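You operate a simulated robot arm through the tools that you are given. There is no shell and no other tool. Be economical: measure what you need, move in short steps, check, and stop when the job is done.

You run a simulated two-armed robot. Do the job below in one go: nothing can be reset, and whatever is moved stays where it is left.

Task
The cooling unit cut out on a shut valve: get it cooling the big tank again.
Fine: cool switch off, open that tank's brass valve, press the red reset once, below 15 bar, switch on, watch the cool lamp, press the alarm button; leave it running.
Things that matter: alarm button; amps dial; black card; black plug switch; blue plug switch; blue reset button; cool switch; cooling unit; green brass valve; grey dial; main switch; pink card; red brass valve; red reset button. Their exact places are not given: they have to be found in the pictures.

Only the result counts: the job must be done as asked and must still hold three seconds after the hand-in. Knocking over, shifting, dropping, spilling or breaking anything else fails it.

Robot
Two 7-joint arms with two-finger parallel grippers on one trunk, on a base that drives. Base frame: it is fixed to the floor where the robot stands at the start and does not move with it; the origin is under the middle of the robot, x ahead of it, y to its left, z up. Lengths are in mm, angles in rad, forces in N, time in s.
The left shoulder is at the start at [21, 173, 1612], the right one opposite. With the tool pointing down near the work surface each hand reaches from about 100 to 300 mm from the robot's upright axis, wherever it stands, measured 20 degrees to its own side. Places, roughly: alarm button [200, -500, 1100]; amps dial [-400, -800, 1200]; black plug switch [1200, 100, 1100]; blue plug switch [-200, -300, 600]; blue reset button [-300, -800, 1100]; cool switch [500, -200, 1200]; cooling unit [-1200, -300, 500]; green brass valve [-600, -800, 1000]; grey dial [400, -400, 1000]; main switch [700, -100, 1000]; red brass valve [-200, -500, 900]; red reset button [-1200, 100, 1000]; set knob [500, -200, 1000]; short yellow lever [-400, -700, 900]; start button [-200, -800, 1300]; stir switch [400, -400, 1200]. Payload 3.6 kg a hand.
The tool frame of a hand sits at the grasp point between the pads (the TCP): z along the fingers, y along the line on which they close. The tips reach 30 mm beyond it. Largest opening 110 mm; finger width 20, thickness 10; the body of the gripper, 48 by 112 mm, starts 55 mm behind the TCP.
Orientation is that of the tool frame in the base frame, as [roll, pitch, yaw] about the fixed x, y, z axes, in that order (R = Rz(yaw) Ry(pitch) Rx(roll)). With the fingers straight down and closing along the base's y, the tool's x points along the base's -x, its y along +y and its z along -z.

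Tools
- The arms move only by the tool jog_arm. It takes "left_rows", "right_rows" or both (then of equal length, played together; a hand with none holds still); each is a list of rows, each a list of 3 entries, a list of its own where there are three numbers: the turn, a rotation vector about the base's x, y, z in rad, then the shift along the base's x, y, z in mm, then the opening, from 0 (shut) to 1 (fully open). In form: [[[rx, ry, rz], [tx, ty, tz], jaw], ...]. A call has 1 to 10 rows; each row is the pose to reach, as a shift and turn from the pose commanded when the call began. Each row takes 0.2 s and may step no farther than 50 mm and 0.15 rad from the row before; otherwise, or with a gripper value out of range, the whole call is refused. A pose out of reach is approached as far as the arm can. The call stops where the force on the tool passes 40 N (or 10 N more than at its start, if that is more) or the arm is blocked; 0.2 s more then pass. The fingers move at their own pace (about 153 mm/s each) and stop on an object; they squeeze with about 27 N. The grip force told is the motor's: it shows also when the fingers shut on nothing. Time passes only in rows, and 0.2 s behind the last, so rows that repeat a pose let the fingers close. It gives the time, the measured TCP pose, the force on the tool (base axes), the opening and the grip force at its end, in the units of the frame above (readings bear some noise), with the torque about the TCP (base axes, N m) and any sound that the robot's microphone picked up.
- Cameras (640 x 400 px; columns grow to the right, rows downward): "scene" is now at [46.9, -61.4, 1756.2]; the picture's right is [-0.86, -0.51, 0.00], its down [-0.42, 0.71, -0.57] and it looks along [0.29, -0.49, -0.82] (base axes); focal length 251 px, centre (320, 200). "left" rides on the left gripper at [72, -17, -103] in its tool frame; the picture's right is [0.23, 0.97, 0.00], its down [-0.76, 0.18, -0.62] and it looks along [-0.61, 0.14, 0.78] (tool axes); focal length 222 px, centre (320, 200). "right" rides on the right gripper at [72, 17, -103] in its tool frame; the picture's right is [-0.23, 0.97, 0.00], its down [-0.76, -0.18, -0.62] and it looks along [-0.61, -0.14, 0.78] (tool axes); focal length 222 px, centre (320, 200).
- snapshot(camera): a new picture of that camera. It takes no simulated time.
- move_column(by): slides the trunk up (or, below 0, down) by that many mm; the arms and the scene camera ride with it, the base frame stays. It gives what a move gives, with no picture.
- roll_base(legs): drives the robot by 1 to 6 legs, each [ahead, left, turn to the left] in mm, mm and rad, along the robot's own axes; the way and the turn of a leg run together, so that a leg with both is an arc; at most 1500 mm and 3.142 rad a leg. The arms and the cameras ride along, it lands a little off, and it stops where it bumps. It gives what a move gives.
- pan_tilt(pan, tilt): turns the head with the scene camera to pan (to the left, within 1.501 rad either way) and tilt (down, from -0.506 to 1.204), counted from straight ahead of the robot. It gives what a move gives.
- measure_at(camera, pixels): for up to 12 pixels [column, row] of the newest picture of that camera ("zoom" is the newest enlarged one), the place [x, y, z] in the base frame of the surface seen there, good to about 3 mm. It takes no simulated time.
- zoom(camera, box): a new picture of the part [left, top, right, bottom] of that camera's present view, enlarged. It takes no simulated time.
- hand_in(): hands the job in; it is judged then, once.

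Keep the steps short. Do not move on a guess: measure, check each grasp and each placing, and mend mistakes. In all there are 80 turns and 70 pictures (those below and enlarged ones count). Leave the grippers open and the arms clear of the work at the hand-in unless told otherwise, and finish with a single line.

The tools are called after ">>>" as a command line: name --argument value ..., lists and objects as JSON in quotes. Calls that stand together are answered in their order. jog_arm: Moves the arms, as the interface text tells. Its arguments: {"type":"object","properties":{"left_rows":{"type":"array"},"right_rows":{"type":"array"}},"required":[]} The other tools are called the same way: move_column (by) slides the trunk up or down; roll_base (legs) drives the base; pan_tilt (pan, tilt) turns the head that bears the scene camera; snapshot (camera) takes a picture; measure_at (camera, pixels) gives the place of the surface under pixels of a picture; zoom (camera, box) takes an enlarged picture of a part of a camera's view; hand_in () hands the job in.

At the start:

```text
clock: 0.0
left_position: [410.1, -43.2, 1380.0]
left_orientation: [3.141, 0.001, -3.14]
left_ft_force: [0.2, 0.7, 0.6]
left_moment: [0.02, 0.01, 0.02]
left_opening: 110.0
left_grip_force: 0.1
right_position: [344.3, -366.7, 1404.8]
right_orientation: [-3.141, 0.001, -3.142]
right_ft_force: [-0.7, 0.5, 0.2]
right_moment: [-0.01, -0.01, -0.01]
right_opening: 109.8
right_grip_force: 0.1
trunk travel left (down, up): [-725.0, 38.0]
robot x, y, heading: [-0.8, 2.5, -0.003]
head pan, tilt: [-1.038, 0.962]
```

scene: 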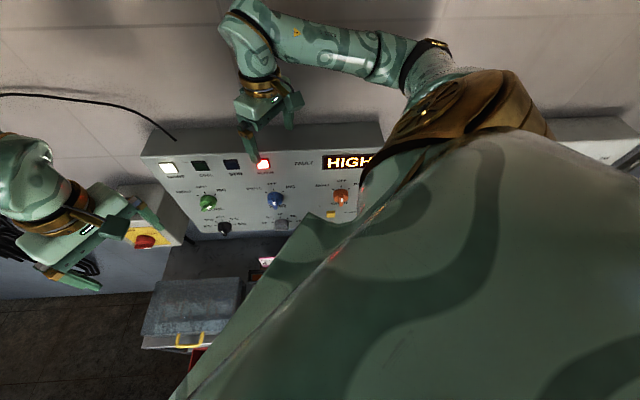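
right: 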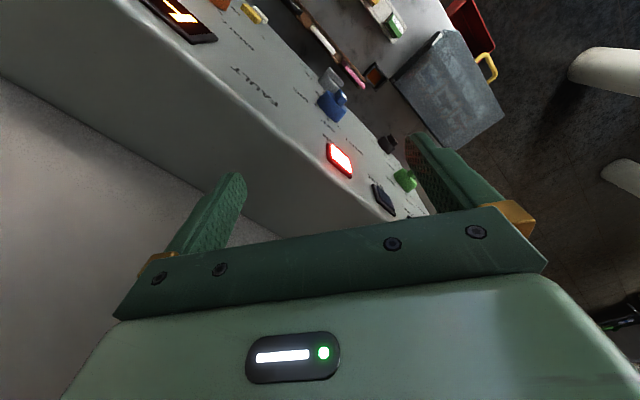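
left: 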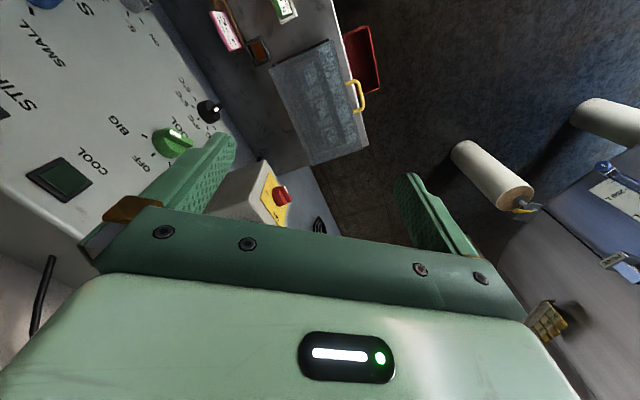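

I see a control panel to the right with a "HIGH" fault display. I'll look closer, then look around.

>>> zoom --camera "scene" --box '[130, 110, 390, 270]'

>>> zoom --camera "left" --box '[0, 0, 320, 200]'

>>> pan_tilt --pan -1.5 --tilt 0.5

>>> snapshot --camera "scene"

```text
2.46 times, centred on (260, 190) of scene
```

zoom: 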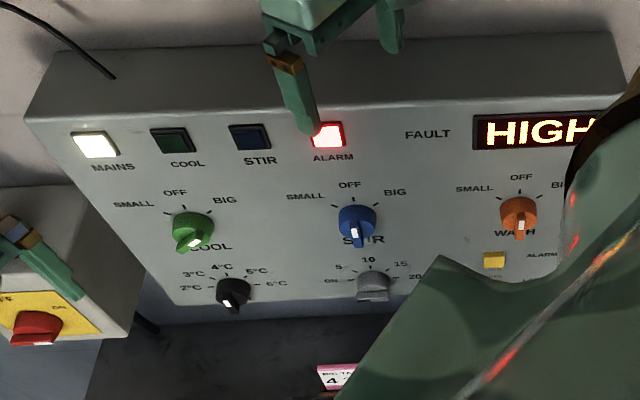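

```text
2.00 times, centred on (160, 100) of left
```

zoom: 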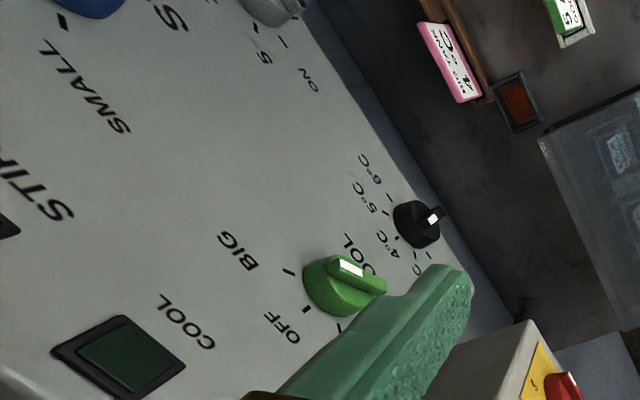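

```text
clock: 0.9
left_position: [409.5, -43.7, 1380.6]
left_orientation: [3.141, 0.0, -3.139]
left_ft_force: [0.0, -0.2, -0.5]
left_moment: [-0.05, 0.0, 0.03]
left_opening: 110.1
left_grip_force: 0.1
right_position: [344.4, -367.4, 1404.5]
right_orientation: [3.141, 0.0, -3.14]
right_ft_force: [0.2, -0.3, 0.5]
right_moment: [-0.02, 0.01, 0.04]
right_opening: 109.9
right_grip_force: 0.0
trunk travel left (down, up): [-725.0, 38.0]
robot x, y, heading: [0.4, -0.0, -0.003]
head pan, tilt: [-1.499, 0.499]
```

```text
64 pictures are left
```

scene: 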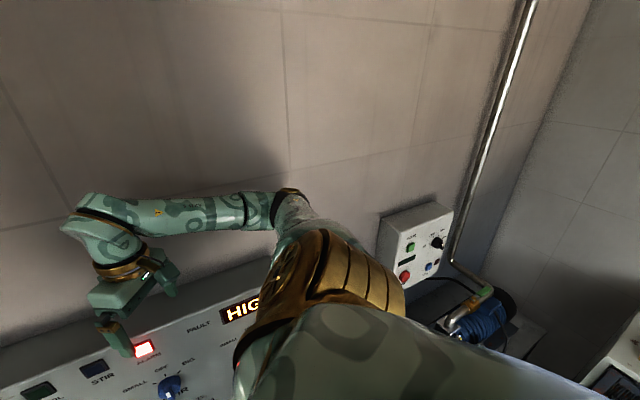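

Now look further around, including behind (I'll turn the base in place only after checking space). First pan around.

>>> pan_tilt --pan -1.5 --tilt 1.1

>>> snapshot --camera "scene"

>>> pan_tilt --pan 0.0 --tilt 0.6

>>> snapshot --camera "scene"

>>> pan_tilt --pan 1.5 --tilt 0.6

>>> snapshot --camera "scene"

```text
clock: 1.9
left_position: [409.4, -43.9, 1380.4]
left_orientation: [-3.141, -0.001, -3.14]
left_ft_force: [-0.6, 1.1, 0.7]
left_moment: [0.0, -0.03, 0.0]
left_opening: 110.2
left_grip_force: 0.1
right_position: [345.2, -366.6, 1403.3]
right_orientation: [3.141, 0.0, 3.141]
right_ft_force: [-0.9, 0.0, -0.4]
right_moment: [0.01, 0.02, -0.03]
right_opening: 109.9
right_grip_force: 0.1
trunk travel left (down, up): [-725.0, 38.0]
robot x, y, heading: [-1.3, 1.9, 0.001]
head pan, tilt: [-1.499, 1.1]
```

```text
63 pictures are left
```

scene: 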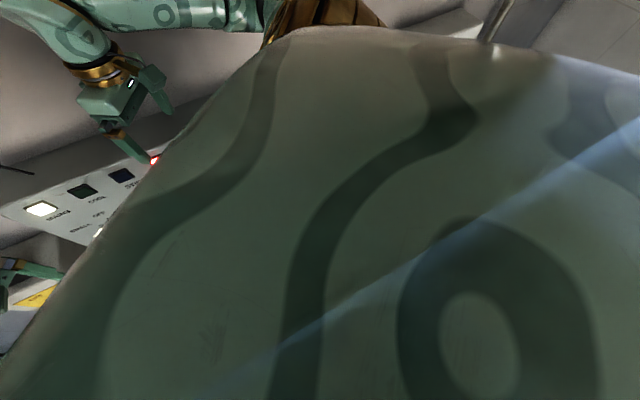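

```text
clock: 3.5
left_position: [410.6, -42.9, 1379.9]
left_orientation: [-3.141, 0.0, -3.139]
left_ft_force: [-0.6, -0.4, -0.2]
left_moment: [0.0, 0.02, 0.0]
left_opening: 110.1
left_grip_force: 0.1
right_position: [345.1, -368.8, 1405.1]
right_orientation: [3.14, -0.001, -3.141]
right_ft_force: [1.9, -0.8, -0.2]
right_moment: [0.01, 0.02, -0.07]
right_opening: 110.2
right_grip_force: 0.1
trunk travel left (down, up): [-725.0, 38.0]
robot x, y, heading: [-1.1, -0.3, -0.001]
head pan, tilt: [0.0, 0.6]
```

```text
62 pictures are left
```

scene: 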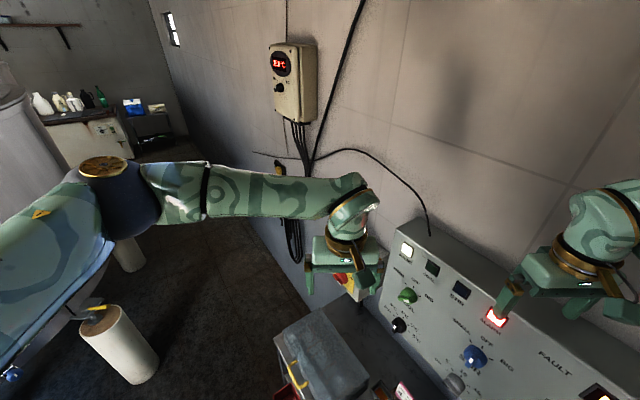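

```text
clock: 5.1
left_position: [408.5, -43.4, 1379.8]
left_orientation: [3.141, -0.001, -3.14]
left_ft_force: [-0.1, 0.9, -0.1]
left_moment: [0.01, 0.02, 0.0]
left_opening: 109.8
left_grip_force: 0.0
right_position: [344.2, -368.1, 1404.6]
right_orientation: [3.14, 0.001, -3.141]
right_ft_force: [-0.8, 1.1, -0.1]
right_moment: [-0.02, 0.0, -0.01]
right_opening: 110.1
right_grip_force: 0.2
trunk travel left (down, up): [-725.0, 38.0]
robot x, y, heading: [0.1, -1.4, -0.002]
head pan, tilt: [1.499, 0.6]
```

```text
61 pictures are left
```

scene: 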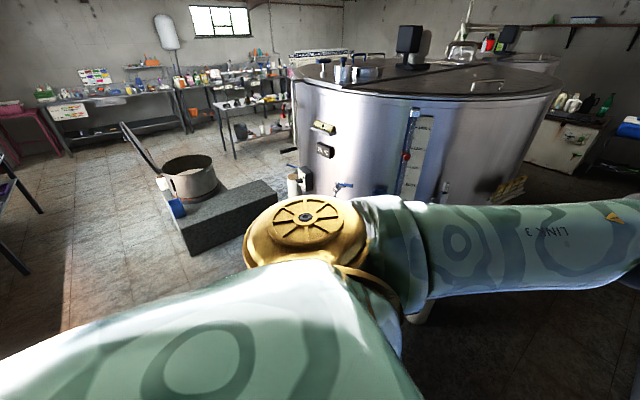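

Measure the panel plane, tank and floor distances to plan driving.

>>> measure_at --camera "scene" --pixels '[[340, 195], [450, 190], [300, 175], [190, 215], [240, 210], [90, 260], [20, 270], [500, 260], [290, 190]]'

>>> pan_tilt --pan -0.7 --tilt 0.7

>>> snapshot --camera "scene"

```text
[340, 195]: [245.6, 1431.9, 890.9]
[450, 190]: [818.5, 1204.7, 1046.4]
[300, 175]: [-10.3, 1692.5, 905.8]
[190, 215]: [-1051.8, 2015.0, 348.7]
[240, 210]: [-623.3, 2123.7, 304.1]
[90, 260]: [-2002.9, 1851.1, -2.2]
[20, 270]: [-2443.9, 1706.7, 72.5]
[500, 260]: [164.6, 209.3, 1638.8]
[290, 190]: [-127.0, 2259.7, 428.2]
```

```text
clock: 7.2
left_position: [409.4, -43.6, 1379.1]
left_orientation: [-3.141, 0.0, -3.139]
left_ft_force: [0.1, 0.1, 0.8]
left_moment: [0.02, -0.01, 0.0]
left_opening: 110.2
left_grip_force: 0.2
right_position: [344.5, -367.9, 1405.3]
right_orientation: [-3.141, 0.001, 3.14]
right_ft_force: [1.0, -0.4, 0.8]
right_moment: [0.03, 0.02, -0.01]
right_opening: 109.9
right_grip_force: 0.3
trunk travel left (down, up): [-725.0, 38.0]
robot x, y, heading: [-2.3, 3.9, 0.002]
head pan, tilt: [-0.7, 0.7]
```

```text
60 pictures are left
```

scene: 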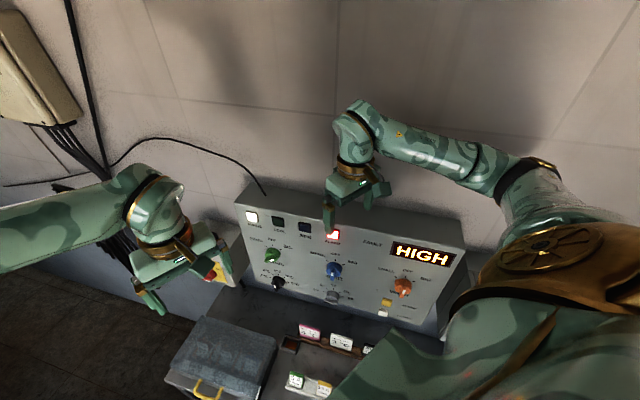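

Measure the panel features.

>>> zoom --camera "scene" --box '[230, 200, 470, 350]'

>>> measure_at --camera "scene" --pixels '[[245, 205], [440, 330], [270, 300], [465, 250], [386, 307], [272, 255], [278, 284], [230, 268], [334, 232], [333, 268], [310, 332], [220, 340]]'

>>> zoom --camera "scene" --box '[270, 310, 390, 400]'

```text
2.67 times, centred on (350, 275) of scene
```

zoom: 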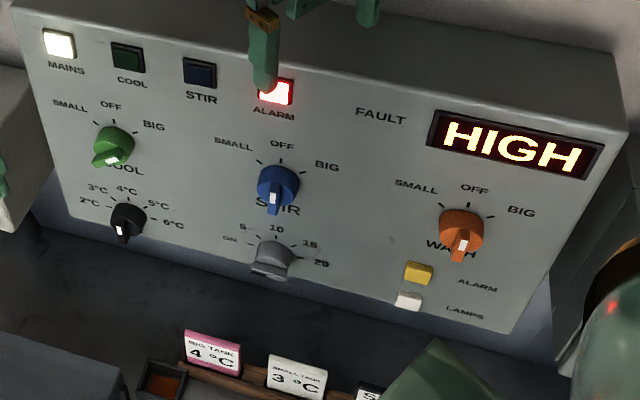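

```text
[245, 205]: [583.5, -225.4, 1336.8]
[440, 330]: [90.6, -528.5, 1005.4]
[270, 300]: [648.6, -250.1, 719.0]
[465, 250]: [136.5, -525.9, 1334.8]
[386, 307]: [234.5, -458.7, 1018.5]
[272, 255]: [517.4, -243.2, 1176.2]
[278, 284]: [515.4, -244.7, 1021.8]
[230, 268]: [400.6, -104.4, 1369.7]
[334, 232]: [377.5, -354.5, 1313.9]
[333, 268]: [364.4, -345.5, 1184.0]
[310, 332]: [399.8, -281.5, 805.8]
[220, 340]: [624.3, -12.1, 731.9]
```

```text
4.44 times, centred on (330, 355) of scene
```

zoom: 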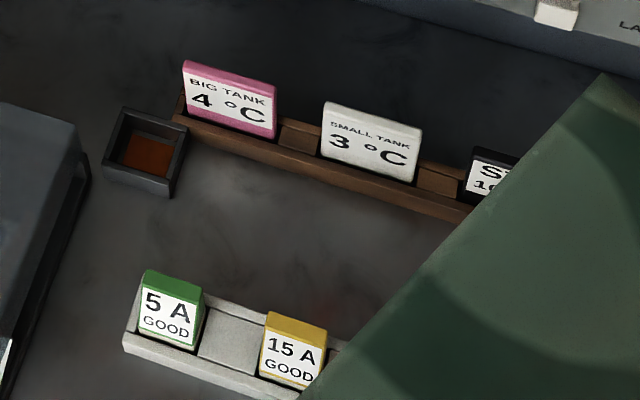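

Pink card: BIG TANK 4 °C. The COOL switch looks turned right (BIG). I'll back away from the panel to get turning space, then turn toward it and look.

>>> roll_base --legs '[[-224, 332, 0], [0, 0, -1.5]]'

>>> pan_tilt --pan -0.3 --tilt 0.4

>>> snapshot --camera "scene"

>>> pan_tilt --pan -1.3 --tilt 0.5

>>> snapshot --camera "scene"

```text
clock: 13.3
left_position: [-240.3, -78.0, 1380.2]
left_orientation: [-3.141, 0.0, 1.647]
left_ft_force: [-0.4, -0.2, 0.8]
left_moment: [0.0, 0.03, 0.02]
left_opening: 109.9
left_grip_force: 0.1
right_position: [-568.6, -38.0, 1405.1]
right_orientation: [3.14, -0.001, 1.644]
right_ft_force: [-0.2, 0.2, 0.2]
right_moment: [0.0, 0.03, -0.02]
right_opening: 109.8
right_grip_force: 0.0
trunk travel left (down, up): [-725.0, 38.0]
robot x, y, heading: [-226.4, 333.8, -1.495]
head pan, tilt: [-0.7, 0.7]
```

```text
clock: 14.2
left_position: [-240.1, -77.9, 1379.7]
left_orientation: [3.141, 0.001, 1.645]
left_ft_force: [-0.6, -0.3, -1.1]
left_moment: [-0.01, 0.04, -0.02]
left_opening: 110.1
left_grip_force: 0.1
right_position: [-566.8, -36.9, 1404.5]
right_orientation: [3.139, -0.002, 1.644]
right_ft_force: [0.5, -0.5, 0.2]
right_moment: [0.0, 0.0, -0.01]
right_opening: 110.0
right_grip_force: 0.1
trunk travel left (down, up): [-725.0, 38.0]
robot x, y, heading: [-226.5, 333.0, -1.497]
head pan, tilt: [-0.3, 0.4]
```

```text
57 pictures are left
```

scene: 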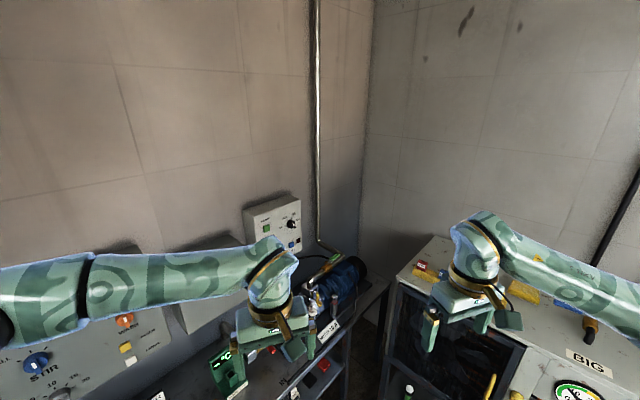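

```text
clock: 15.5
left_position: [-239.8, -78.2, 1379.9]
left_orientation: [3.142, -0.001, 1.645]
left_ft_force: [0.3, 0.9, 0.3]
left_moment: [0.01, -0.01, -0.02]
left_opening: 110.1
left_grip_force: 0.0
right_position: [-567.4, -37.5, 1404.9]
right_orientation: [3.141, 0.001, 1.646]
right_ft_force: [0.7, -0.3, 0.0]
right_moment: [-0.01, 0.0, 0.0]
right_opening: 109.9
right_grip_force: 0.1
trunk travel left (down, up): [-725.0, 38.0]
robot x, y, heading: [-228.0, 332.4, -1.496]
head pan, tilt: [-1.3, 0.499]
```

```text
56 pictures are left
```

scene: 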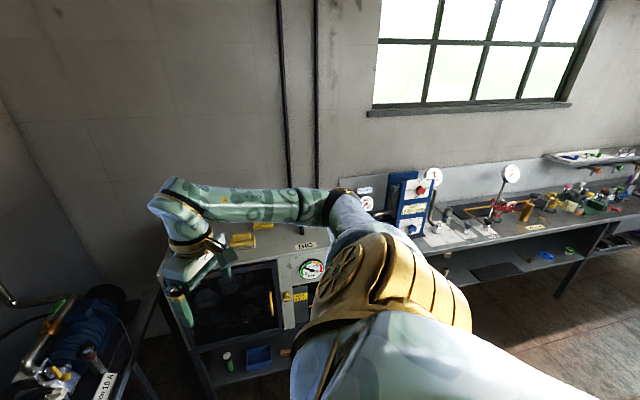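

The cooling unit with a "BIG" label and gauge is behind. Turn further right and zoom.

>>> roll_base --legs '[[0, 0, -1.2]]'

>>> pan_tilt --pan 0.0 --tilt 0.6

>>> snapshot --camera "scene"

```text
clock: 18.9
left_position: [-615.5, 199.5, 1380.0]
left_orientation: [3.139, 0.001, 0.437]
left_ft_force: [0.2, 0.2, 0.6]
left_moment: [-0.01, 0.0, -0.01]
left_opening: 110.0
left_grip_force: 0.0
right_position: [-694.0, 521.5, 1405.1]
right_orientation: [-3.142, 0.0, 0.436]
right_ft_force: [0.1, -0.5, -0.3]
right_moment: [0.02, 0.01, -0.03]
right_opening: 110.3
right_grip_force: 0.1
trunk travel left (down, up): [-725.0, 38.0]
robot x, y, heading: [-227.5, 331.4, -2.704]
head pan, tilt: [-1.3, 0.499]
```

```text
clock: 20.4
left_position: [-616.9, 199.7, 1380.8]
left_orientation: [-3.141, 0.0, 0.44]
left_ft_force: [-0.6, 0.7, 0.8]
left_moment: [0.01, -0.01, -0.02]
left_opening: 110.1
left_grip_force: 0.1
right_position: [-693.1, 521.1, 1403.4]
right_orientation: [-3.141, 0.001, 0.437]
right_ft_force: [0.1, -0.2, 0.0]
right_moment: [0.02, 0.03, -0.02]
right_opening: 109.8
right_grip_force: 0.0
trunk travel left (down, up): [-725.0, 38.0]
robot x, y, heading: [-226.9, 335.2, -2.704]
head pan, tilt: [0.0, 0.6]
```

```text
55 pictures are left
```

scene: 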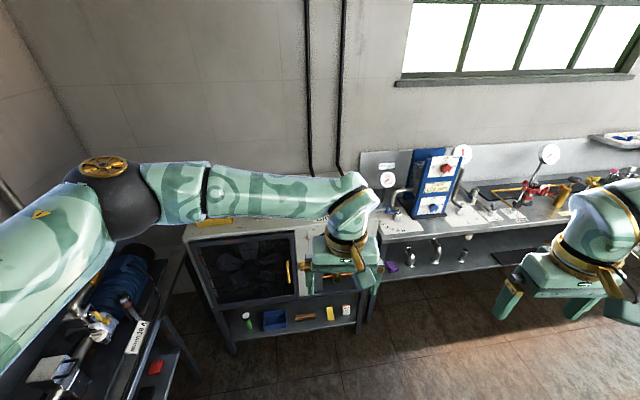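

The left arm blocks the view of the unit; use the left hand camera.

>>> snapshot --camera "left"

>>> zoom --camera "scene" --box '[340, 120, 640, 310]'

```text
54 pictures are left
```

left: 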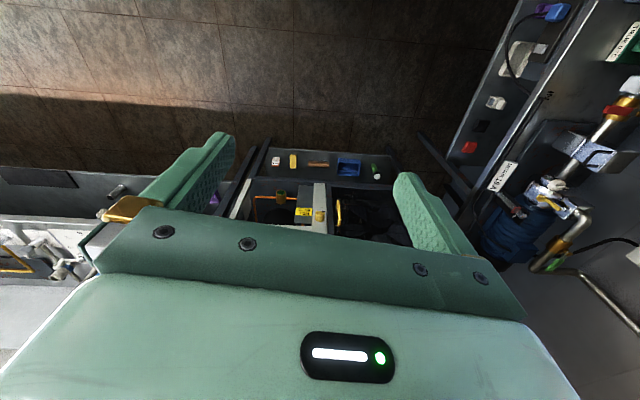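

```text
2.11 times, centred on (490, 215) of scene
```

zoom: 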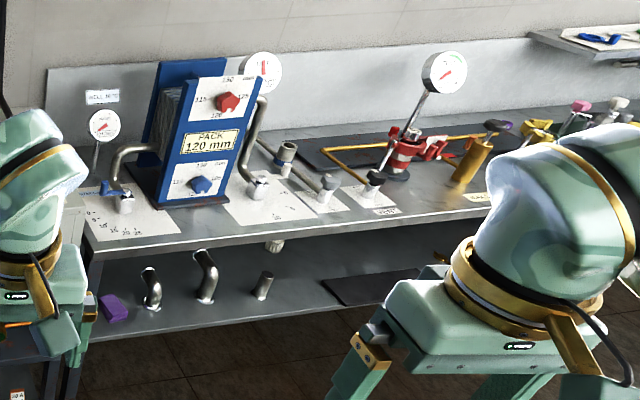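

Turn base left ~0.5 so the unit appears in the gap between the arms.

>>> roll_base --legs '[[0, 0, 0.5]]'

>>> pan_tilt --pan -0.3 --tilt 0.6

>>> snapshot --camera "scene"

```text
clock: 22.2
left_position: [-501.8, 28.0, 1378.7]
left_orientation: [3.141, -0.002, 0.948]
left_ft_force: [0.1, 0.4, -0.4]
left_moment: [-0.02, -0.04, 0.0]
left_opening: 110.1
left_grip_force: 0.1
right_position: [-726.7, 270.5, 1404.1]
right_orientation: [3.139, 0.002, 0.947]
right_ft_force: [-1.0, 0.5, -1.1]
right_moment: [-0.04, -0.01, -0.01]
right_opening: 109.9
right_grip_force: 0.1
trunk travel left (down, up): [-725.0, 38.0]
robot x, y, heading: [-225.6, 333.1, -2.197]
head pan, tilt: [0.0, 0.6]
```

```text
clock: 23.0
left_position: [-502.0, 26.6, 1379.9]
left_orientation: [-3.141, -0.001, 0.948]
left_ft_force: [0.0, 0.0, -0.1]
left_moment: [0.0, -0.01, -0.03]
left_opening: 110.2
left_grip_force: 0.0
right_position: [-725.8, 269.3, 1404.6]
right_orientation: [-3.14, 0.001, 0.947]
right_ft_force: [0.4, -0.5, -0.5]
right_moment: [0.01, -0.02, 0.03]
right_opening: 109.9
right_grip_force: 0.1
trunk travel left (down, up): [-725.0, 38.0]
robot x, y, heading: [-225.0, 336.8, -2.196]
head pan, tilt: [-0.3, 0.6]
```

```text
52 pictures are left
```

scene: 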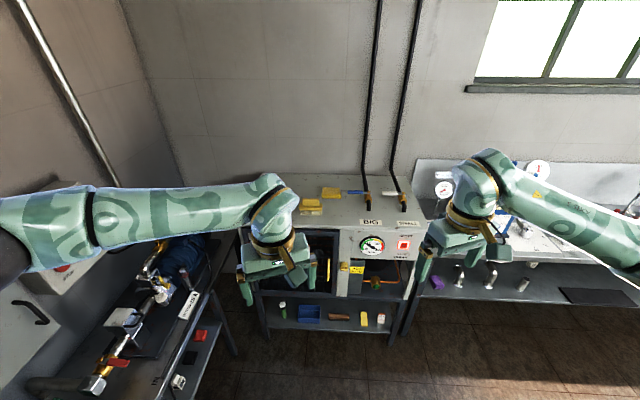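

The unit is visible; zoom on it.

>>> zoom --camera "scene" --box '[320, 170, 450, 260]'

>>> measure_at --camera "zoom" --pixels '[[260, 365], [425, 365], [235, 245], [390, 245], [235, 170], [390, 150], [430, 320], [110, 250], [330, 290], [500, 290]]'

```text
4.44 times, centred on (385, 215) of scene
```

zoom: 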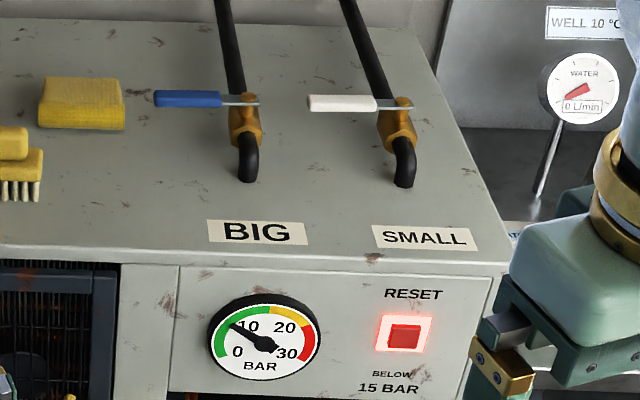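

```text
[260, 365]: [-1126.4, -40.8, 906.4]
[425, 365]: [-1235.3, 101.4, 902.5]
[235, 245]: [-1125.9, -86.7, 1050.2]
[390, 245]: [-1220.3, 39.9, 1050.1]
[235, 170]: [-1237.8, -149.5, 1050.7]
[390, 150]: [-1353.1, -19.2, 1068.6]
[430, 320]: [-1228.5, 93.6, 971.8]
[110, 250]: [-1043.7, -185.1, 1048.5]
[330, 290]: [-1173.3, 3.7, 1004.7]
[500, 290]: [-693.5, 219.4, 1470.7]
```

Found: BIG pipe's brass valve with blue handle (lying crosswise = shut), gauge about 8 bar, red lit RESET. Cool switch off comes first. Turn to face the panel and tip the left hand horizontal while well away.

>>> roll_base --legs '[[0, 0, 1.22]]'

>>> pan_tilt --pan 0.0 --tilt 0.5

>>> snapshot --camera "scene"

```text
clock: 26.4
left_position: [-33.7, -30.3, 1379.9]
left_orientation: [3.14, 0.0, 2.167]
left_ft_force: [-0.1, -0.1, 0.1]
left_moment: [0.01, 0.0, -0.02]
left_opening: 110.1
left_grip_force: 0.1
right_position: [-338.0, -158.1, 1404.1]
right_orientation: [-3.14, 0.0, 2.164]
right_ft_force: [0.2, -0.6, 0.6]
right_moment: [-0.01, 0.0, -0.01]
right_opening: 110.3
right_grip_force: 0.0
trunk travel left (down, up): [-725.0, 38.0]
robot x, y, heading: [-222.0, 334.4, -0.977]
head pan, tilt: [-0.3, 0.6]
```

```text
clock: 27.2
left_position: [-33.9, -30.5, 1380.6]
left_orientation: [3.141, 0.001, 2.166]
left_ft_force: [0.1, 1.1, 0.4]
left_moment: [-0.04, -0.02, -0.03]
left_opening: 110.1
left_grip_force: 0.1
right_position: [-339.4, -157.3, 1403.7]
right_orientation: [3.142, 0.0, 2.165]
right_ft_force: [-0.2, 0.8, 0.2]
right_moment: [0.0, 0.0, 0.01]
right_opening: 109.8
right_grip_force: 0.0
trunk travel left (down, up): [-725.0, 38.0]
robot x, y, heading: [-226.8, 337.2, -0.97]
head pan, tilt: [0.0, 0.499]
```

```text
50 pictures are left
```

scene: 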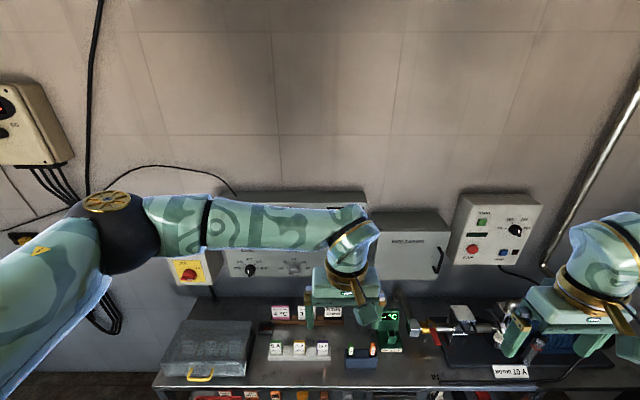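

Tip the left hand forward (10 rows of 0.145 rad about the robot's left axis) and reach ahead 100 mm.

>>> jog_arm --left_rows '[[[-0.12, -0.081, 0], [6, -8, 0], 1], [[-0.24, -0.162, 0], [11, -17, 0], 1], [[-0.361, -0.243, 0], [17, -25, 0], 1], [[-0.481, -0.325, 0], [22, -33, 0], 1], [[-0.602, -0.406, 0], [28, -41, 0], 1], [[-0.722, -0.487, 0], [34, -50, 0], 1], [[-0.842, -0.568, 0], [39, -58, 0], 1], [[-0.962, -0.65, 0], [45, -66, 0], 1], [[-1.083, -0.731, 0], [50, -75, 0], 1], [[-1.203, -0.812, 0], [56, -83, 0], 1]]'

>>> jog_arm --left_rows '[[[-0.1, -0.067, 0], [0, 0, 0], 1]]'

>>> snapshot --camera "left"

>>> snapshot --camera "scene"

```text
clock: 29.4
left_position: [27.7, -119.5, 1411.2]
left_orientation: [3.137, 1.298, 2.173]
left_ft_force: [1.0, 0.0, -0.7]
left_moment: [0.01, 0.03, -0.03]
left_opening: 110.2
left_grip_force: 0.1
left hand out of reach, approached as far as the arm can: row 9, 10
right_position: [-337.2, -157.7, 1405.3]
right_orientation: [3.14, 0.001, 2.164]
right_ft_force: [-0.3, -1.0, 0.2]
right_moment: [0.0, -0.01, -0.02]
right_opening: 110.2
right_grip_force: 0.1
trunk travel left (down, up): [-725.0, 38.0]
robot x, y, heading: [-227.5, 330.0, -0.977]
head pan, tilt: [0.0, 0.499]
```

```text
clock: 29.8
left_position: [26.1, -119.2, 1411.4]
left_orientation: [3.135, 1.297, 2.17]
left_ft_force: [0.7, 0.6, 0.9]
left_moment: [0.02, 0.0, -0.01]
left_opening: 110.1
left_grip_force: 0.0
left hand out of reach, approached as far as the arm can: row 1
right_position: [-339.4, -158.7, 1404.2]
right_orientation: [3.138, -0.002, 2.164]
right_ft_force: [0.0, -0.8, 0.5]
right_moment: [-0.02, -0.04, 0.03]
right_opening: 110.0
right_grip_force: 0.1
trunk travel left (down, up): [-725.0, 38.0]
robot x, y, heading: [-224.9, 333.0, -0.971]
head pan, tilt: [0.0, 0.499]
```

```text
49 pictures are left
```

left: 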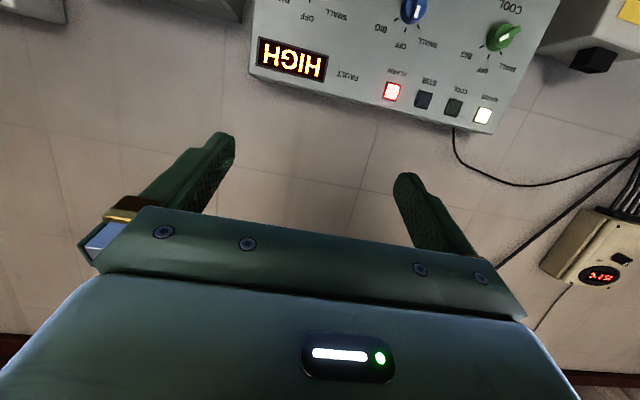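

```text
48 pictures are left
```

scene: 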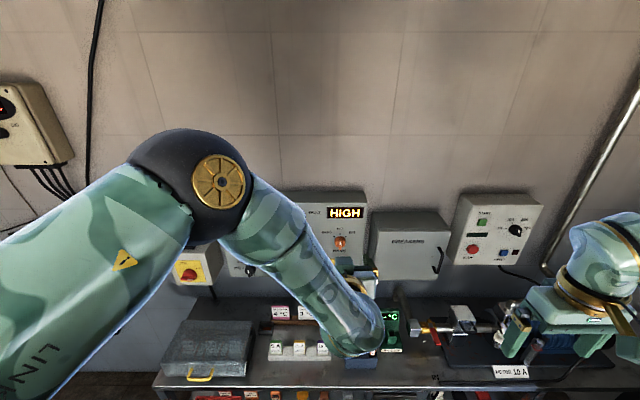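

Zoom on the knobs to confirm settings and measure the panel plane.

>>> zoom --camera "left" --box '[360, 0, 560, 130]'

>>> measure_at --camera "left" --pixels '[[490, 123], [530, 20], [440, 40], [350, 40], [260, 60], [340, 100], [503, 38], [511, 30], [490, 46], [483, 115], [453, 107], [392, 92]]'

```text
3.08 times, centred on (460, 65) of left
```

zoom: 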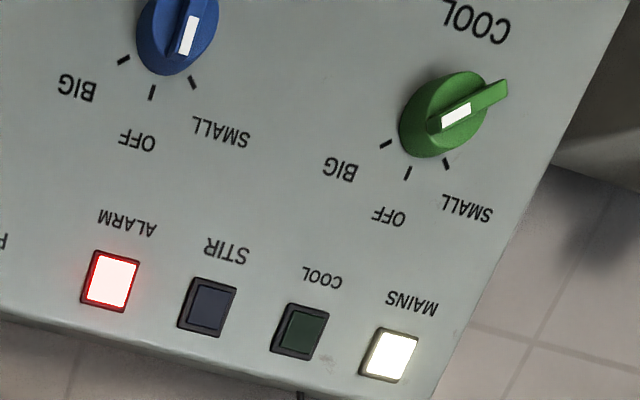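

```text
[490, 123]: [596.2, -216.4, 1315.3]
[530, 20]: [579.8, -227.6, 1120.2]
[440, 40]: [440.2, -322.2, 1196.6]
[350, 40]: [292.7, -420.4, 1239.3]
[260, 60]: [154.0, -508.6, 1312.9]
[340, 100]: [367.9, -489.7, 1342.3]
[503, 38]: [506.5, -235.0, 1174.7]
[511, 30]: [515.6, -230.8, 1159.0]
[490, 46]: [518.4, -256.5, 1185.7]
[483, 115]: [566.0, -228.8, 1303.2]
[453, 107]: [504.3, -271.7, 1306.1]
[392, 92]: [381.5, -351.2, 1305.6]
```

COOL is on BIG. Measure handle and ticks precisely.

>>> measure_at --camera "zoom" --pixels '[[385, 145], [407, 172], [446, 163], [469, 107], [434, 126], [503, 87], [457, 113], [485, 97], [480, 20], [304, 332]]'

```text
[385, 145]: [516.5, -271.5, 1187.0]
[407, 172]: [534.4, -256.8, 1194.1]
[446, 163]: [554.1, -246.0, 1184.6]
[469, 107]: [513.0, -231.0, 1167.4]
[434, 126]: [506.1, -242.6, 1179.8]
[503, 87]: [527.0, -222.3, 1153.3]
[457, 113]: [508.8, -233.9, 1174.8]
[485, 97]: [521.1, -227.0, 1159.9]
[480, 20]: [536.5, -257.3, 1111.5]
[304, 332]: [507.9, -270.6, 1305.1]
```

Knob axis: panel coords worked out (axis ≈ [521,-243,1162], panel plane vertical). Check the bench edge before driving in, and retract the left hand while moving it to the left.

>>> measure_at --camera "scene" --pixels '[[300, 382], [165, 380], [420, 385], [205, 345], [350, 375], [392, 325], [290, 352], [190, 272], [200, 300]]'

>>> jog_arm --left_rows '[[[0, 0, 0], [15, 40, 0], 1], [[0, 0, 0], [30, 80, 0], 1], [[0, 0, 0], [45, 120, 0], 1], [[-0.02, -0.013, 0], [65, 150, -10], 1], [[-0.05, -0.033, 0], [80, 170, -20], 1], [[-0.1, -0.067, 0], [85, 180, -30], 1], [[-0.2, -0.135, 0], [85, 180, -30], 1], [[-0.24, -0.162, 0], [85, 180, -30], 1]]'

```text
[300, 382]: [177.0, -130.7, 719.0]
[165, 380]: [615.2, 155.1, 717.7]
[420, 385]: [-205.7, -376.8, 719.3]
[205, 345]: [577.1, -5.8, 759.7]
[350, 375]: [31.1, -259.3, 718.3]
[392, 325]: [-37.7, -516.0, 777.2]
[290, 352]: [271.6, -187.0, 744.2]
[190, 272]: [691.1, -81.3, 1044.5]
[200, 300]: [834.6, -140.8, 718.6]
```

```text
clock: 31.6
left_position: [69.6, 5.7, 1537.7]
left_orientation: [3.13, 1.497, 2.23]
left_ft_force: [0.2, 0.0, -0.4]
left_moment: [-0.01, 0.01, 0.01]
left_opening: 109.9
left_grip_force: 0.0
left hand out of reach, approached as far as the arm can: row 1, 2, 3, 4, 5, 6, 7, 8
right_position: [-339.2, -157.0, 1404.2]
right_orientation: [-3.141, -0.002, 2.166]
right_ft_force: [-0.6, -0.2, 0.4]
right_moment: [-0.01, -0.01, -0.01]
right_opening: 109.6
right_grip_force: 0.1
trunk travel left (down, up): [-725.0, 38.0]
robot x, y, heading: [-228.8, 330.1, -0.976]
head pan, tilt: [0.0, 0.499]
```

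Horizontal pointing needs the hand nearer shoulder height. Raise the commanded pose to find a reachable one; I'll lower the trunk afterwards.

>>> jog_arm --left_rows '[[[0, 0, 0], [0, 0, 50], 1], [[0, 0, 0], [0, 0, 100], 1], [[0, 0, 0], [0, 0, 150], 1], [[0, 0, 0], [0, 0, 190], 1], [[0, 0, 0], [0, 0, 190], 1]]'

```text
clock: 32.8
left_position: [70.5, 3.9, 1727.4]
left_orientation: [3.12, 1.497, 2.22]
left_ft_force: [-0.5, 0.9, -0.2]
left_moment: [-0.01, -0.02, -0.03]
left_opening: 110.0
left_grip_force: 0.1
right_position: [-338.8, -156.9, 1403.9]
right_orientation: [3.141, -0.002, 2.164]
right_ft_force: [0.5, -0.3, -0.6]
right_moment: [0.0, -0.01, 0.0]
right_opening: 110.0
right_grip_force: 0.1
trunk travel left (down, up): [-725.0, 38.0]
robot x, y, heading: [-224.4, 336.3, -0.974]
head pan, tilt: [0.0, 0.499]
```

>>> jog_arm --left_rows '[[[-0.02, -0.01, -0.015], [9, 18, -45], 1], [[-0.03, -0.02, -0.025], [18, 36, -90], 1], [[-0.045, -0.03, -0.04], [27, 54, -135], 1], [[-0.061, -0.041, -0.05], [35, 72, -180], 1], [[-0.061, -0.041, -0.05], [35, 72, -180], 1]]'

```text
clock: 34.0
left_position: [85.4, 58.8, 1593.2]
left_orientation: [-2.624, 1.54, 2.74]
left_ft_force: [0.1, 0.0, 0.0]
left_moment: [-0.02, 0.02, -0.02]
left_opening: 109.8
left_grip_force: 0.1
left hand out of reach, approached as far as the arm can: row 3, 4, 5
right_position: [-336.8, -157.6, 1405.1]
right_orientation: [-3.141, 0.0, 2.163]
right_ft_force: [0.2, -0.2, 0.3]
right_moment: [0.03, -0.01, -0.01]
right_opening: 109.7
right_grip_force: 0.2
trunk travel left (down, up): [-725.0, 38.0]
robot x, y, heading: [-224.3, 331.2, -0.979]
head pan, tilt: [0.0, 0.499]
```

>>> jog_arm --left_rows '[[[0, 0, 0], [0, 0, 15], 1], [[0, 0, 0], [0, 0, 30], 1], [[0, 0, 0], [0, 0, 30], 1]]' --right_rows '[[[0, 0, 0], [0, 0, 40], 1], [[0, 0, 0], [0, 0, 80], 1], [[0, 0, 0], [0, 0, 120], 1]]'

>>> roll_base --legs '[[0, 204, -0.01], [380, 0, 0]]'

>>> move_column --by -455

>>> pan_tilt --pan 0.2 --tilt 0.3

>>> snapshot --camera "left"

>>> snapshot --camera "scene"

```text
clock: 34.8
left_position: [82.6, 55.9, 1620.6]
left_orientation: [-2.455, 1.554, 2.886]
left_ft_force: [0.0, 0.4, 0.7]
left_moment: [0.03, 0.01, 0.01]
left_opening: 110.0
left_grip_force: 0.0
left hand out of reach, approached as far as the arm can: row 1
right_position: [-339.0, -158.0, 1525.0]
right_orientation: [3.139, -0.002, 2.162]
right_ft_force: [0.5, 0.1, -0.5]
right_moment: [-0.01, 0.01, 0.02]
right_opening: 109.7
right_grip_force: 0.1
trunk travel left (down, up): [-725.0, 38.0]
robot x, y, heading: [-227.8, 331.5, -0.974]
head pan, tilt: [0.0, 0.499]
```

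```text
clock: 38.5
left_position: [457.8, -158.2, 1620.4]
left_orientation: [-2.325, 1.558, 3.011]
left_ft_force: [0.2, 0.3, 0.4]
left_moment: [0.0, 0.0, -0.01]
left_opening: 109.9
left_grip_force: 0.0
right_position: [34.5, -370.0, 1524.9]
right_orientation: [3.141, 0.001, 2.16]
right_ft_force: [0.5, 0.5, -0.3]
right_moment: [0.0, -0.02, 0.01]
right_opening: 110.0
right_grip_force: 0.1
trunk travel left (down, up): [-725.0, 38.0]
robot x, y, heading: [149.4, 116.6, -0.984]
head pan, tilt: [0.0, 0.499]
```

```text
refused: -455 is not a number from -400 to 400
```

```text
clock: 39.2
left_position: [461.0, -159.4, 1621.2]
left_orientation: [-2.112, 1.548, -3.056]
left_ft_force: [0.3, 0.2, -0.3]
left_moment: [0.02, 0.0, -0.02]
left_opening: 110.1
left_grip_force: 0.0
right_position: [36.4, -371.3, 1525.3]
right_orientation: [3.142, 0.0, 2.16]
right_ft_force: [0.2, -0.2, 0.4]
right_moment: [0.04, -0.02, 0.01]
right_opening: 110.1
right_grip_force: 0.1
trunk travel left (down, up): [-725.0, 38.0]
robot x, y, heading: [152.8, 118.5, -0.987]
head pan, tilt: [0.201, 0.3]
```

```text
46 pictures are left
```

left: 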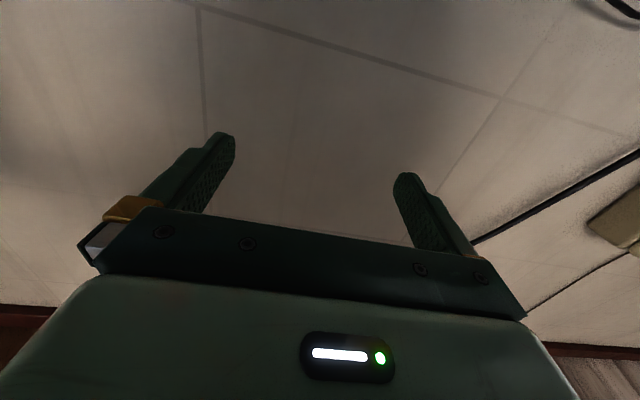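

```text
45 pictures are left
```

scene: 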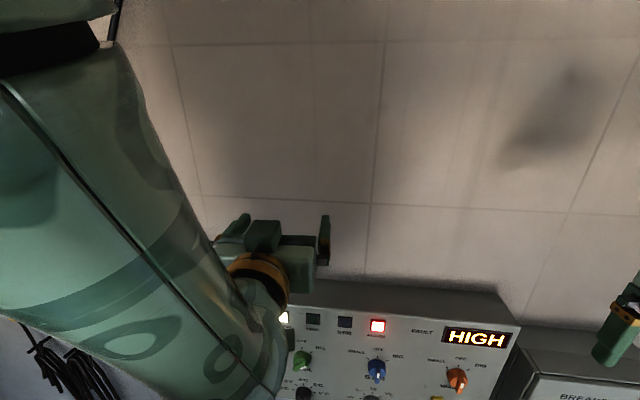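

>>> move_column --by -400

>>> move_column --by -58

>>> pan_tilt --pan 0.2 --tilt 0.3

>>> snapshot --camera "left"

>>> snapshot --camera "scene"

```text
clock: 43.0
left_position: [482.2, -195.8, 1172.5]
left_orientation: [-3.102, 1.441, 2.237]
left_ft_force: [-0.1, 0.0, 0.0]
left_moment: [0.03, 0.01, 0.01]
left_opening: 109.7
left_grip_force: 0.2
right_position: [34.9, -371.2, 1125.3]
right_orientation: [3.141, 0.0, 2.159]
right_ft_force: [-0.3, 0.1, 0.0]
right_moment: [0.0, -0.01, 0.02]
right_opening: 110.1
right_grip_force: 0.0
trunk travel left (down, up): [-325.0, 438.0]
robot x, y, heading: [150.3, 117.2, -0.985]
head pan, tilt: [0.201, 0.3]
```

```text
clock: 44.0
left_position: [489.1, -208.2, 1095.6]
left_orientation: [-3.122, 1.391, 2.219]
left_ft_force: [0.8, 0.3, -0.5]
left_moment: [-0.01, 0.04, 0.02]
left_opening: 109.9
left_grip_force: 0.1
right_position: [35.0, -370.5, 1067.6]
right_orientation: [-3.141, 0.002, 2.16]
right_ft_force: [-0.7, 0.1, 0.2]
right_moment: [0.02, 0.02, 0.0]
right_opening: 109.9
right_grip_force: 0.1
trunk travel left (down, up): [-267.0, 496.0]
robot x, y, heading: [149.8, 118.6, -0.984]
head pan, tilt: [0.201, 0.3]
```

```text
clock: 44.6
left_position: [490.5, -208.4, 1093.7]
left_orientation: [-3.125, 1.391, 2.218]
left_ft_force: [-0.3, 0.1, 0.0]
left_moment: [0.01, -0.03, -0.02]
left_opening: 110.2
left_grip_force: 0.0
right_position: [36.1, -372.5, 1066.1]
right_orientation: [3.141, -0.001, 2.158]
right_ft_force: [0.8, 0.7, 0.6]
right_moment: [-0.01, 0.03, -0.04]
right_opening: 109.8
right_grip_force: 0.0
trunk travel left (down, up): [-267.0, 496.0]
robot x, y, heading: [153.2, 119.6, -0.982]
head pan, tilt: [0.201, 0.3]
```

```text
44 pictures are left
```

left: 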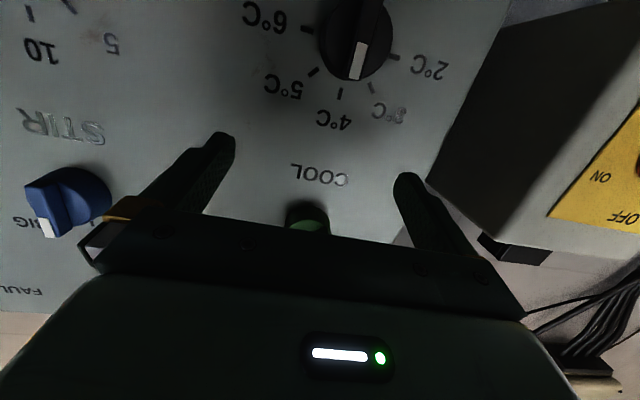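

```text
43 pictures are left
```

scene: 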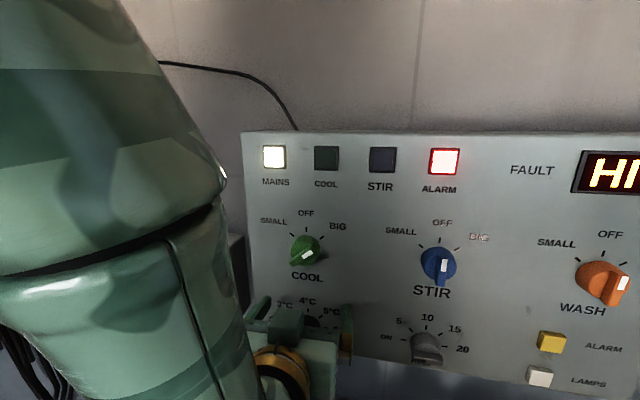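

The hand sagged somewhat; the target is a bit above. Back off, level the tool, rise to z≈1162 and roll 45° to match the handle.

>>> jog_arm --left_rows '[[[0, 0, 0], [-20, 30, 0], 1], [[-0.05, -0.03, -0.03], [-20, 45, 30], 1], [[-0.1, -0.07, -0.05], [-17, 42, 60], 1], [[-0.15, -0.1, -0.065], [-17, 42, 68], 1], [[-0.15, -0.1, -0.065], [-17, 42, 68], 1]]'

>>> jog_arm --left_rows '[[[0.08, -0.12, 0], [0, 0, 0], 0.8], [[0.16, -0.24, 0], [0, 0, 0], 0.7], [[0.24, -0.36, 0], [0, 0, 0], 0.6], [[0.32, -0.48, 0], [0, 0, 0], 0.5], [[0.38, -0.57, 0], [0, 0, 0], 0.5], [[0.43, -0.655, 0], [0, 0, 0], 0.5], [[0.43, -0.655, 0], [0, 0, 0], 0.5]]'

>>> snapshot --camera "scene"

>>> snapshot --camera "left"

```text
clock: 45.8
left_position: [430.1, -206.8, 1165.2]
left_orientation: [-2.561, 1.563, 2.719]
left_ft_force: [0.4, -0.4, -0.1]
left_moment: [-0.01, 0.03, 0.02]
left_opening: 109.9
left_grip_force: 0.1
left hand out of reach, approached as far as the arm can: row 1, 2, 3, 4, 5
right_position: [36.2, -371.0, 1066.6]
right_orientation: [-3.141, 0.0, 2.159]
right_ft_force: [-0.2, -0.5, 1.3]
right_moment: [-0.03, 0.02, -0.03]
right_opening: 109.8
right_grip_force: 0.1
trunk travel left (down, up): [-267.0, 496.0]
robot x, y, heading: [149.8, 120.7, -0.985]
head pan, tilt: [0.201, 0.3]
```

```text
clock: 47.4
left_position: [429.0, -209.4, 1167.7]
left_orientation: [1.59, 0.791, 0.58]
left_ft_force: [-0.9, 0.0, 0.3]
left_moment: [0.0, 0.0, -0.02]
left_opening: 54.8
left_grip_force: 0.1
left hand out of reach, approached as far as the arm can: row 1
right_position: [35.6, -371.8, 1066.1]
right_orientation: [-3.141, 0.001, 2.16]
right_ft_force: [0.4, -0.5, 1.0]
right_moment: [0.01, 0.01, -0.01]
right_opening: 109.9
right_grip_force: 0.2
trunk travel left (down, up): [-267.0, 496.0]
robot x, y, heading: [153.6, 119.4, -0.987]
head pan, tilt: [0.201, 0.3]
```

```text
42 pictures are left
```

scene: 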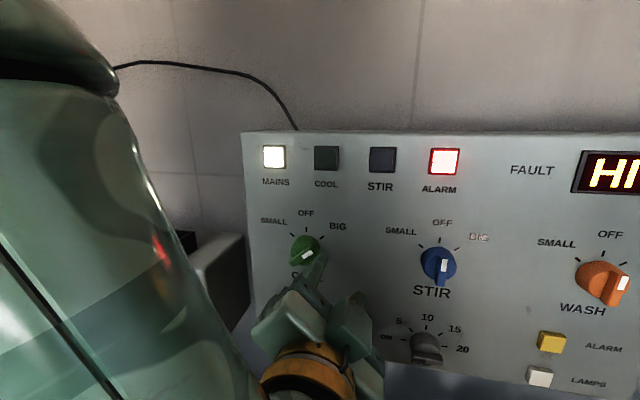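

```text
41 pictures are left
```

left: 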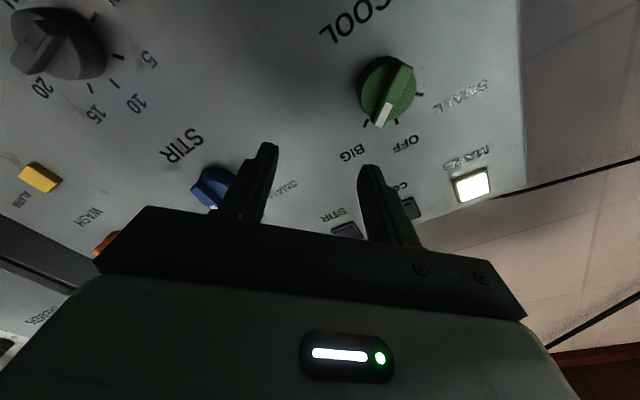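

Roll is right, TCP is 61 mm too far right (toward stir). Shift along the panel to the COOL knob axis.

>>> jog_arm --left_rows '[[[0, 0, 0], [17, 11, 0], 0.5], [[0, 0, 0], [34, 22, -3], 0.5], [[0, 0, 0], [51, 34, -5], 0.5], [[0, 0, 0], [51, 34, -5], 0.5]]'

>>> snapshot --camera "left"

```text
clock: 48.4
left_position: [436.0, -208.1, 1167.8]
left_orientation: [1.597, 0.79, 0.594]
left_ft_force: [0.7, 0.1, -1.0]
left_moment: [-0.01, -0.02, -0.01]
left_opening: 55.1
left_grip_force: 0.0
left hand out of reach, approached as far as the arm can: row 1, 2, 3, 4
right_position: [35.1, -371.4, 1066.0]
right_orientation: [3.14, 0.001, 2.16]
right_ft_force: [0.4, 0.4, -0.9]
right_moment: [0.04, 0.0, 0.03]
right_opening: 109.8
right_grip_force: 0.0
trunk travel left (down, up): [-267.0, 496.0]
robot x, y, heading: [151.1, 120.0, -0.98]
head pan, tilt: [0.201, 0.3]
```

```text
40 pictures are left
```

left: 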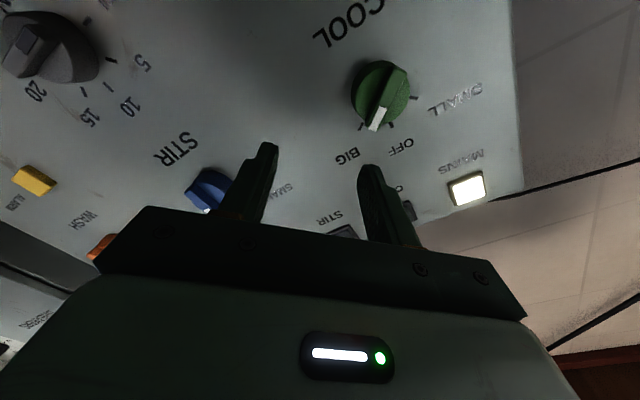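

The arm is at a joint limit sideways; slide the base left 54 mm instead.

>>> roll_base --legs '[[0, 54, 0]]'

>>> zoom --camera "left" --box '[200, 20, 480, 195]'

>>> measure_at --camera "zoom" --pixels '[[320, 100], [340, 60]]'

```text
clock: 49.4
left_position: [459.3, -188.7, 1173.2]
left_orientation: [1.594, 0.784, 0.574]
left_ft_force: [0.9, 0.8, 0.3]
left_moment: [0.03, 0.01, -0.06]
left_opening: 54.8
left_grip_force: 0.1
right_position: [54.8, -340.9, 1065.3]
right_orientation: [3.132, 0.01, 2.135]
right_ft_force: [0.5, -0.2, 0.3]
right_moment: [-0.05, 0.02, -0.01]
right_opening: 110.2
right_grip_force: 0.1
trunk travel left (down, up): [-267.0, 496.0]
robot x, y, heading: [198.0, 143.6, -1.011]
head pan, tilt: [0.201, 0.3]
```

```text
2.29 times, centred on (340, 108) of left
```

zoom: 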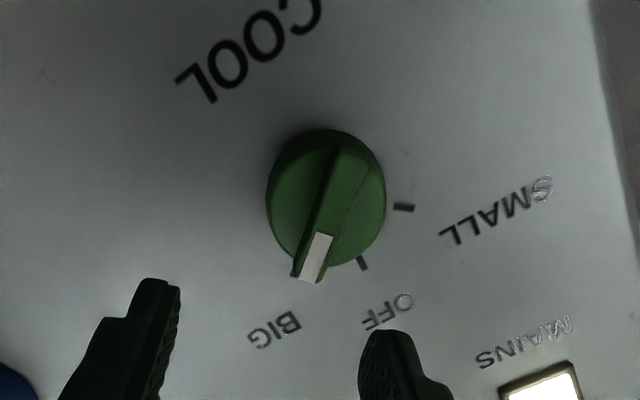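

```text
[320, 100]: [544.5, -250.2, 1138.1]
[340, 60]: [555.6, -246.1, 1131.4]
```

Base landed with a slight yaw; check for contact on the left side.

>>> pan_tilt --pan 0.9 --tilt 0.9

>>> snapshot --camera "scene"

```text
clock: 50.4
left_position: [480.1, -186.2, 1166.8]
left_orientation: [1.626, 0.8, 0.636]
left_ft_force: [-1.0, 0.2, -0.1]
left_moment: [0.02, 0.0, -0.01]
left_opening: 54.9
left_grip_force: 0.0
right_position: [63.7, -339.5, 1065.4]
right_orientation: [-3.139, 0.005, 2.131]
right_ft_force: [0.5, -0.8, 0.6]
right_moment: [-0.01, 0.0, 0.0]
right_opening: 110.1
right_grip_force: 0.0
trunk travel left (down, up): [-267.0, 496.0]
robot x, y, heading: [194.1, 141.4, -1.013]
head pan, tilt: [0.901, 0.901]
```

```text
38 pictures are left
```

scene: 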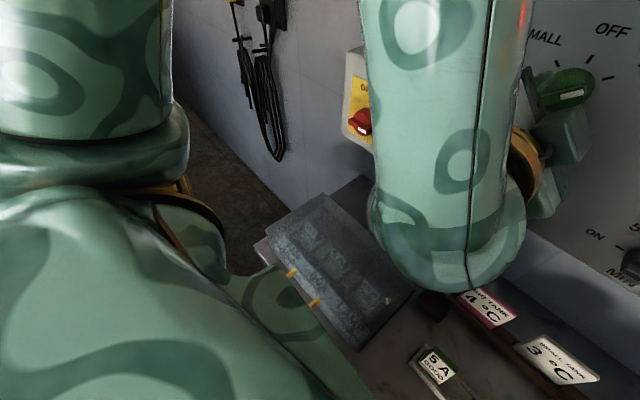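

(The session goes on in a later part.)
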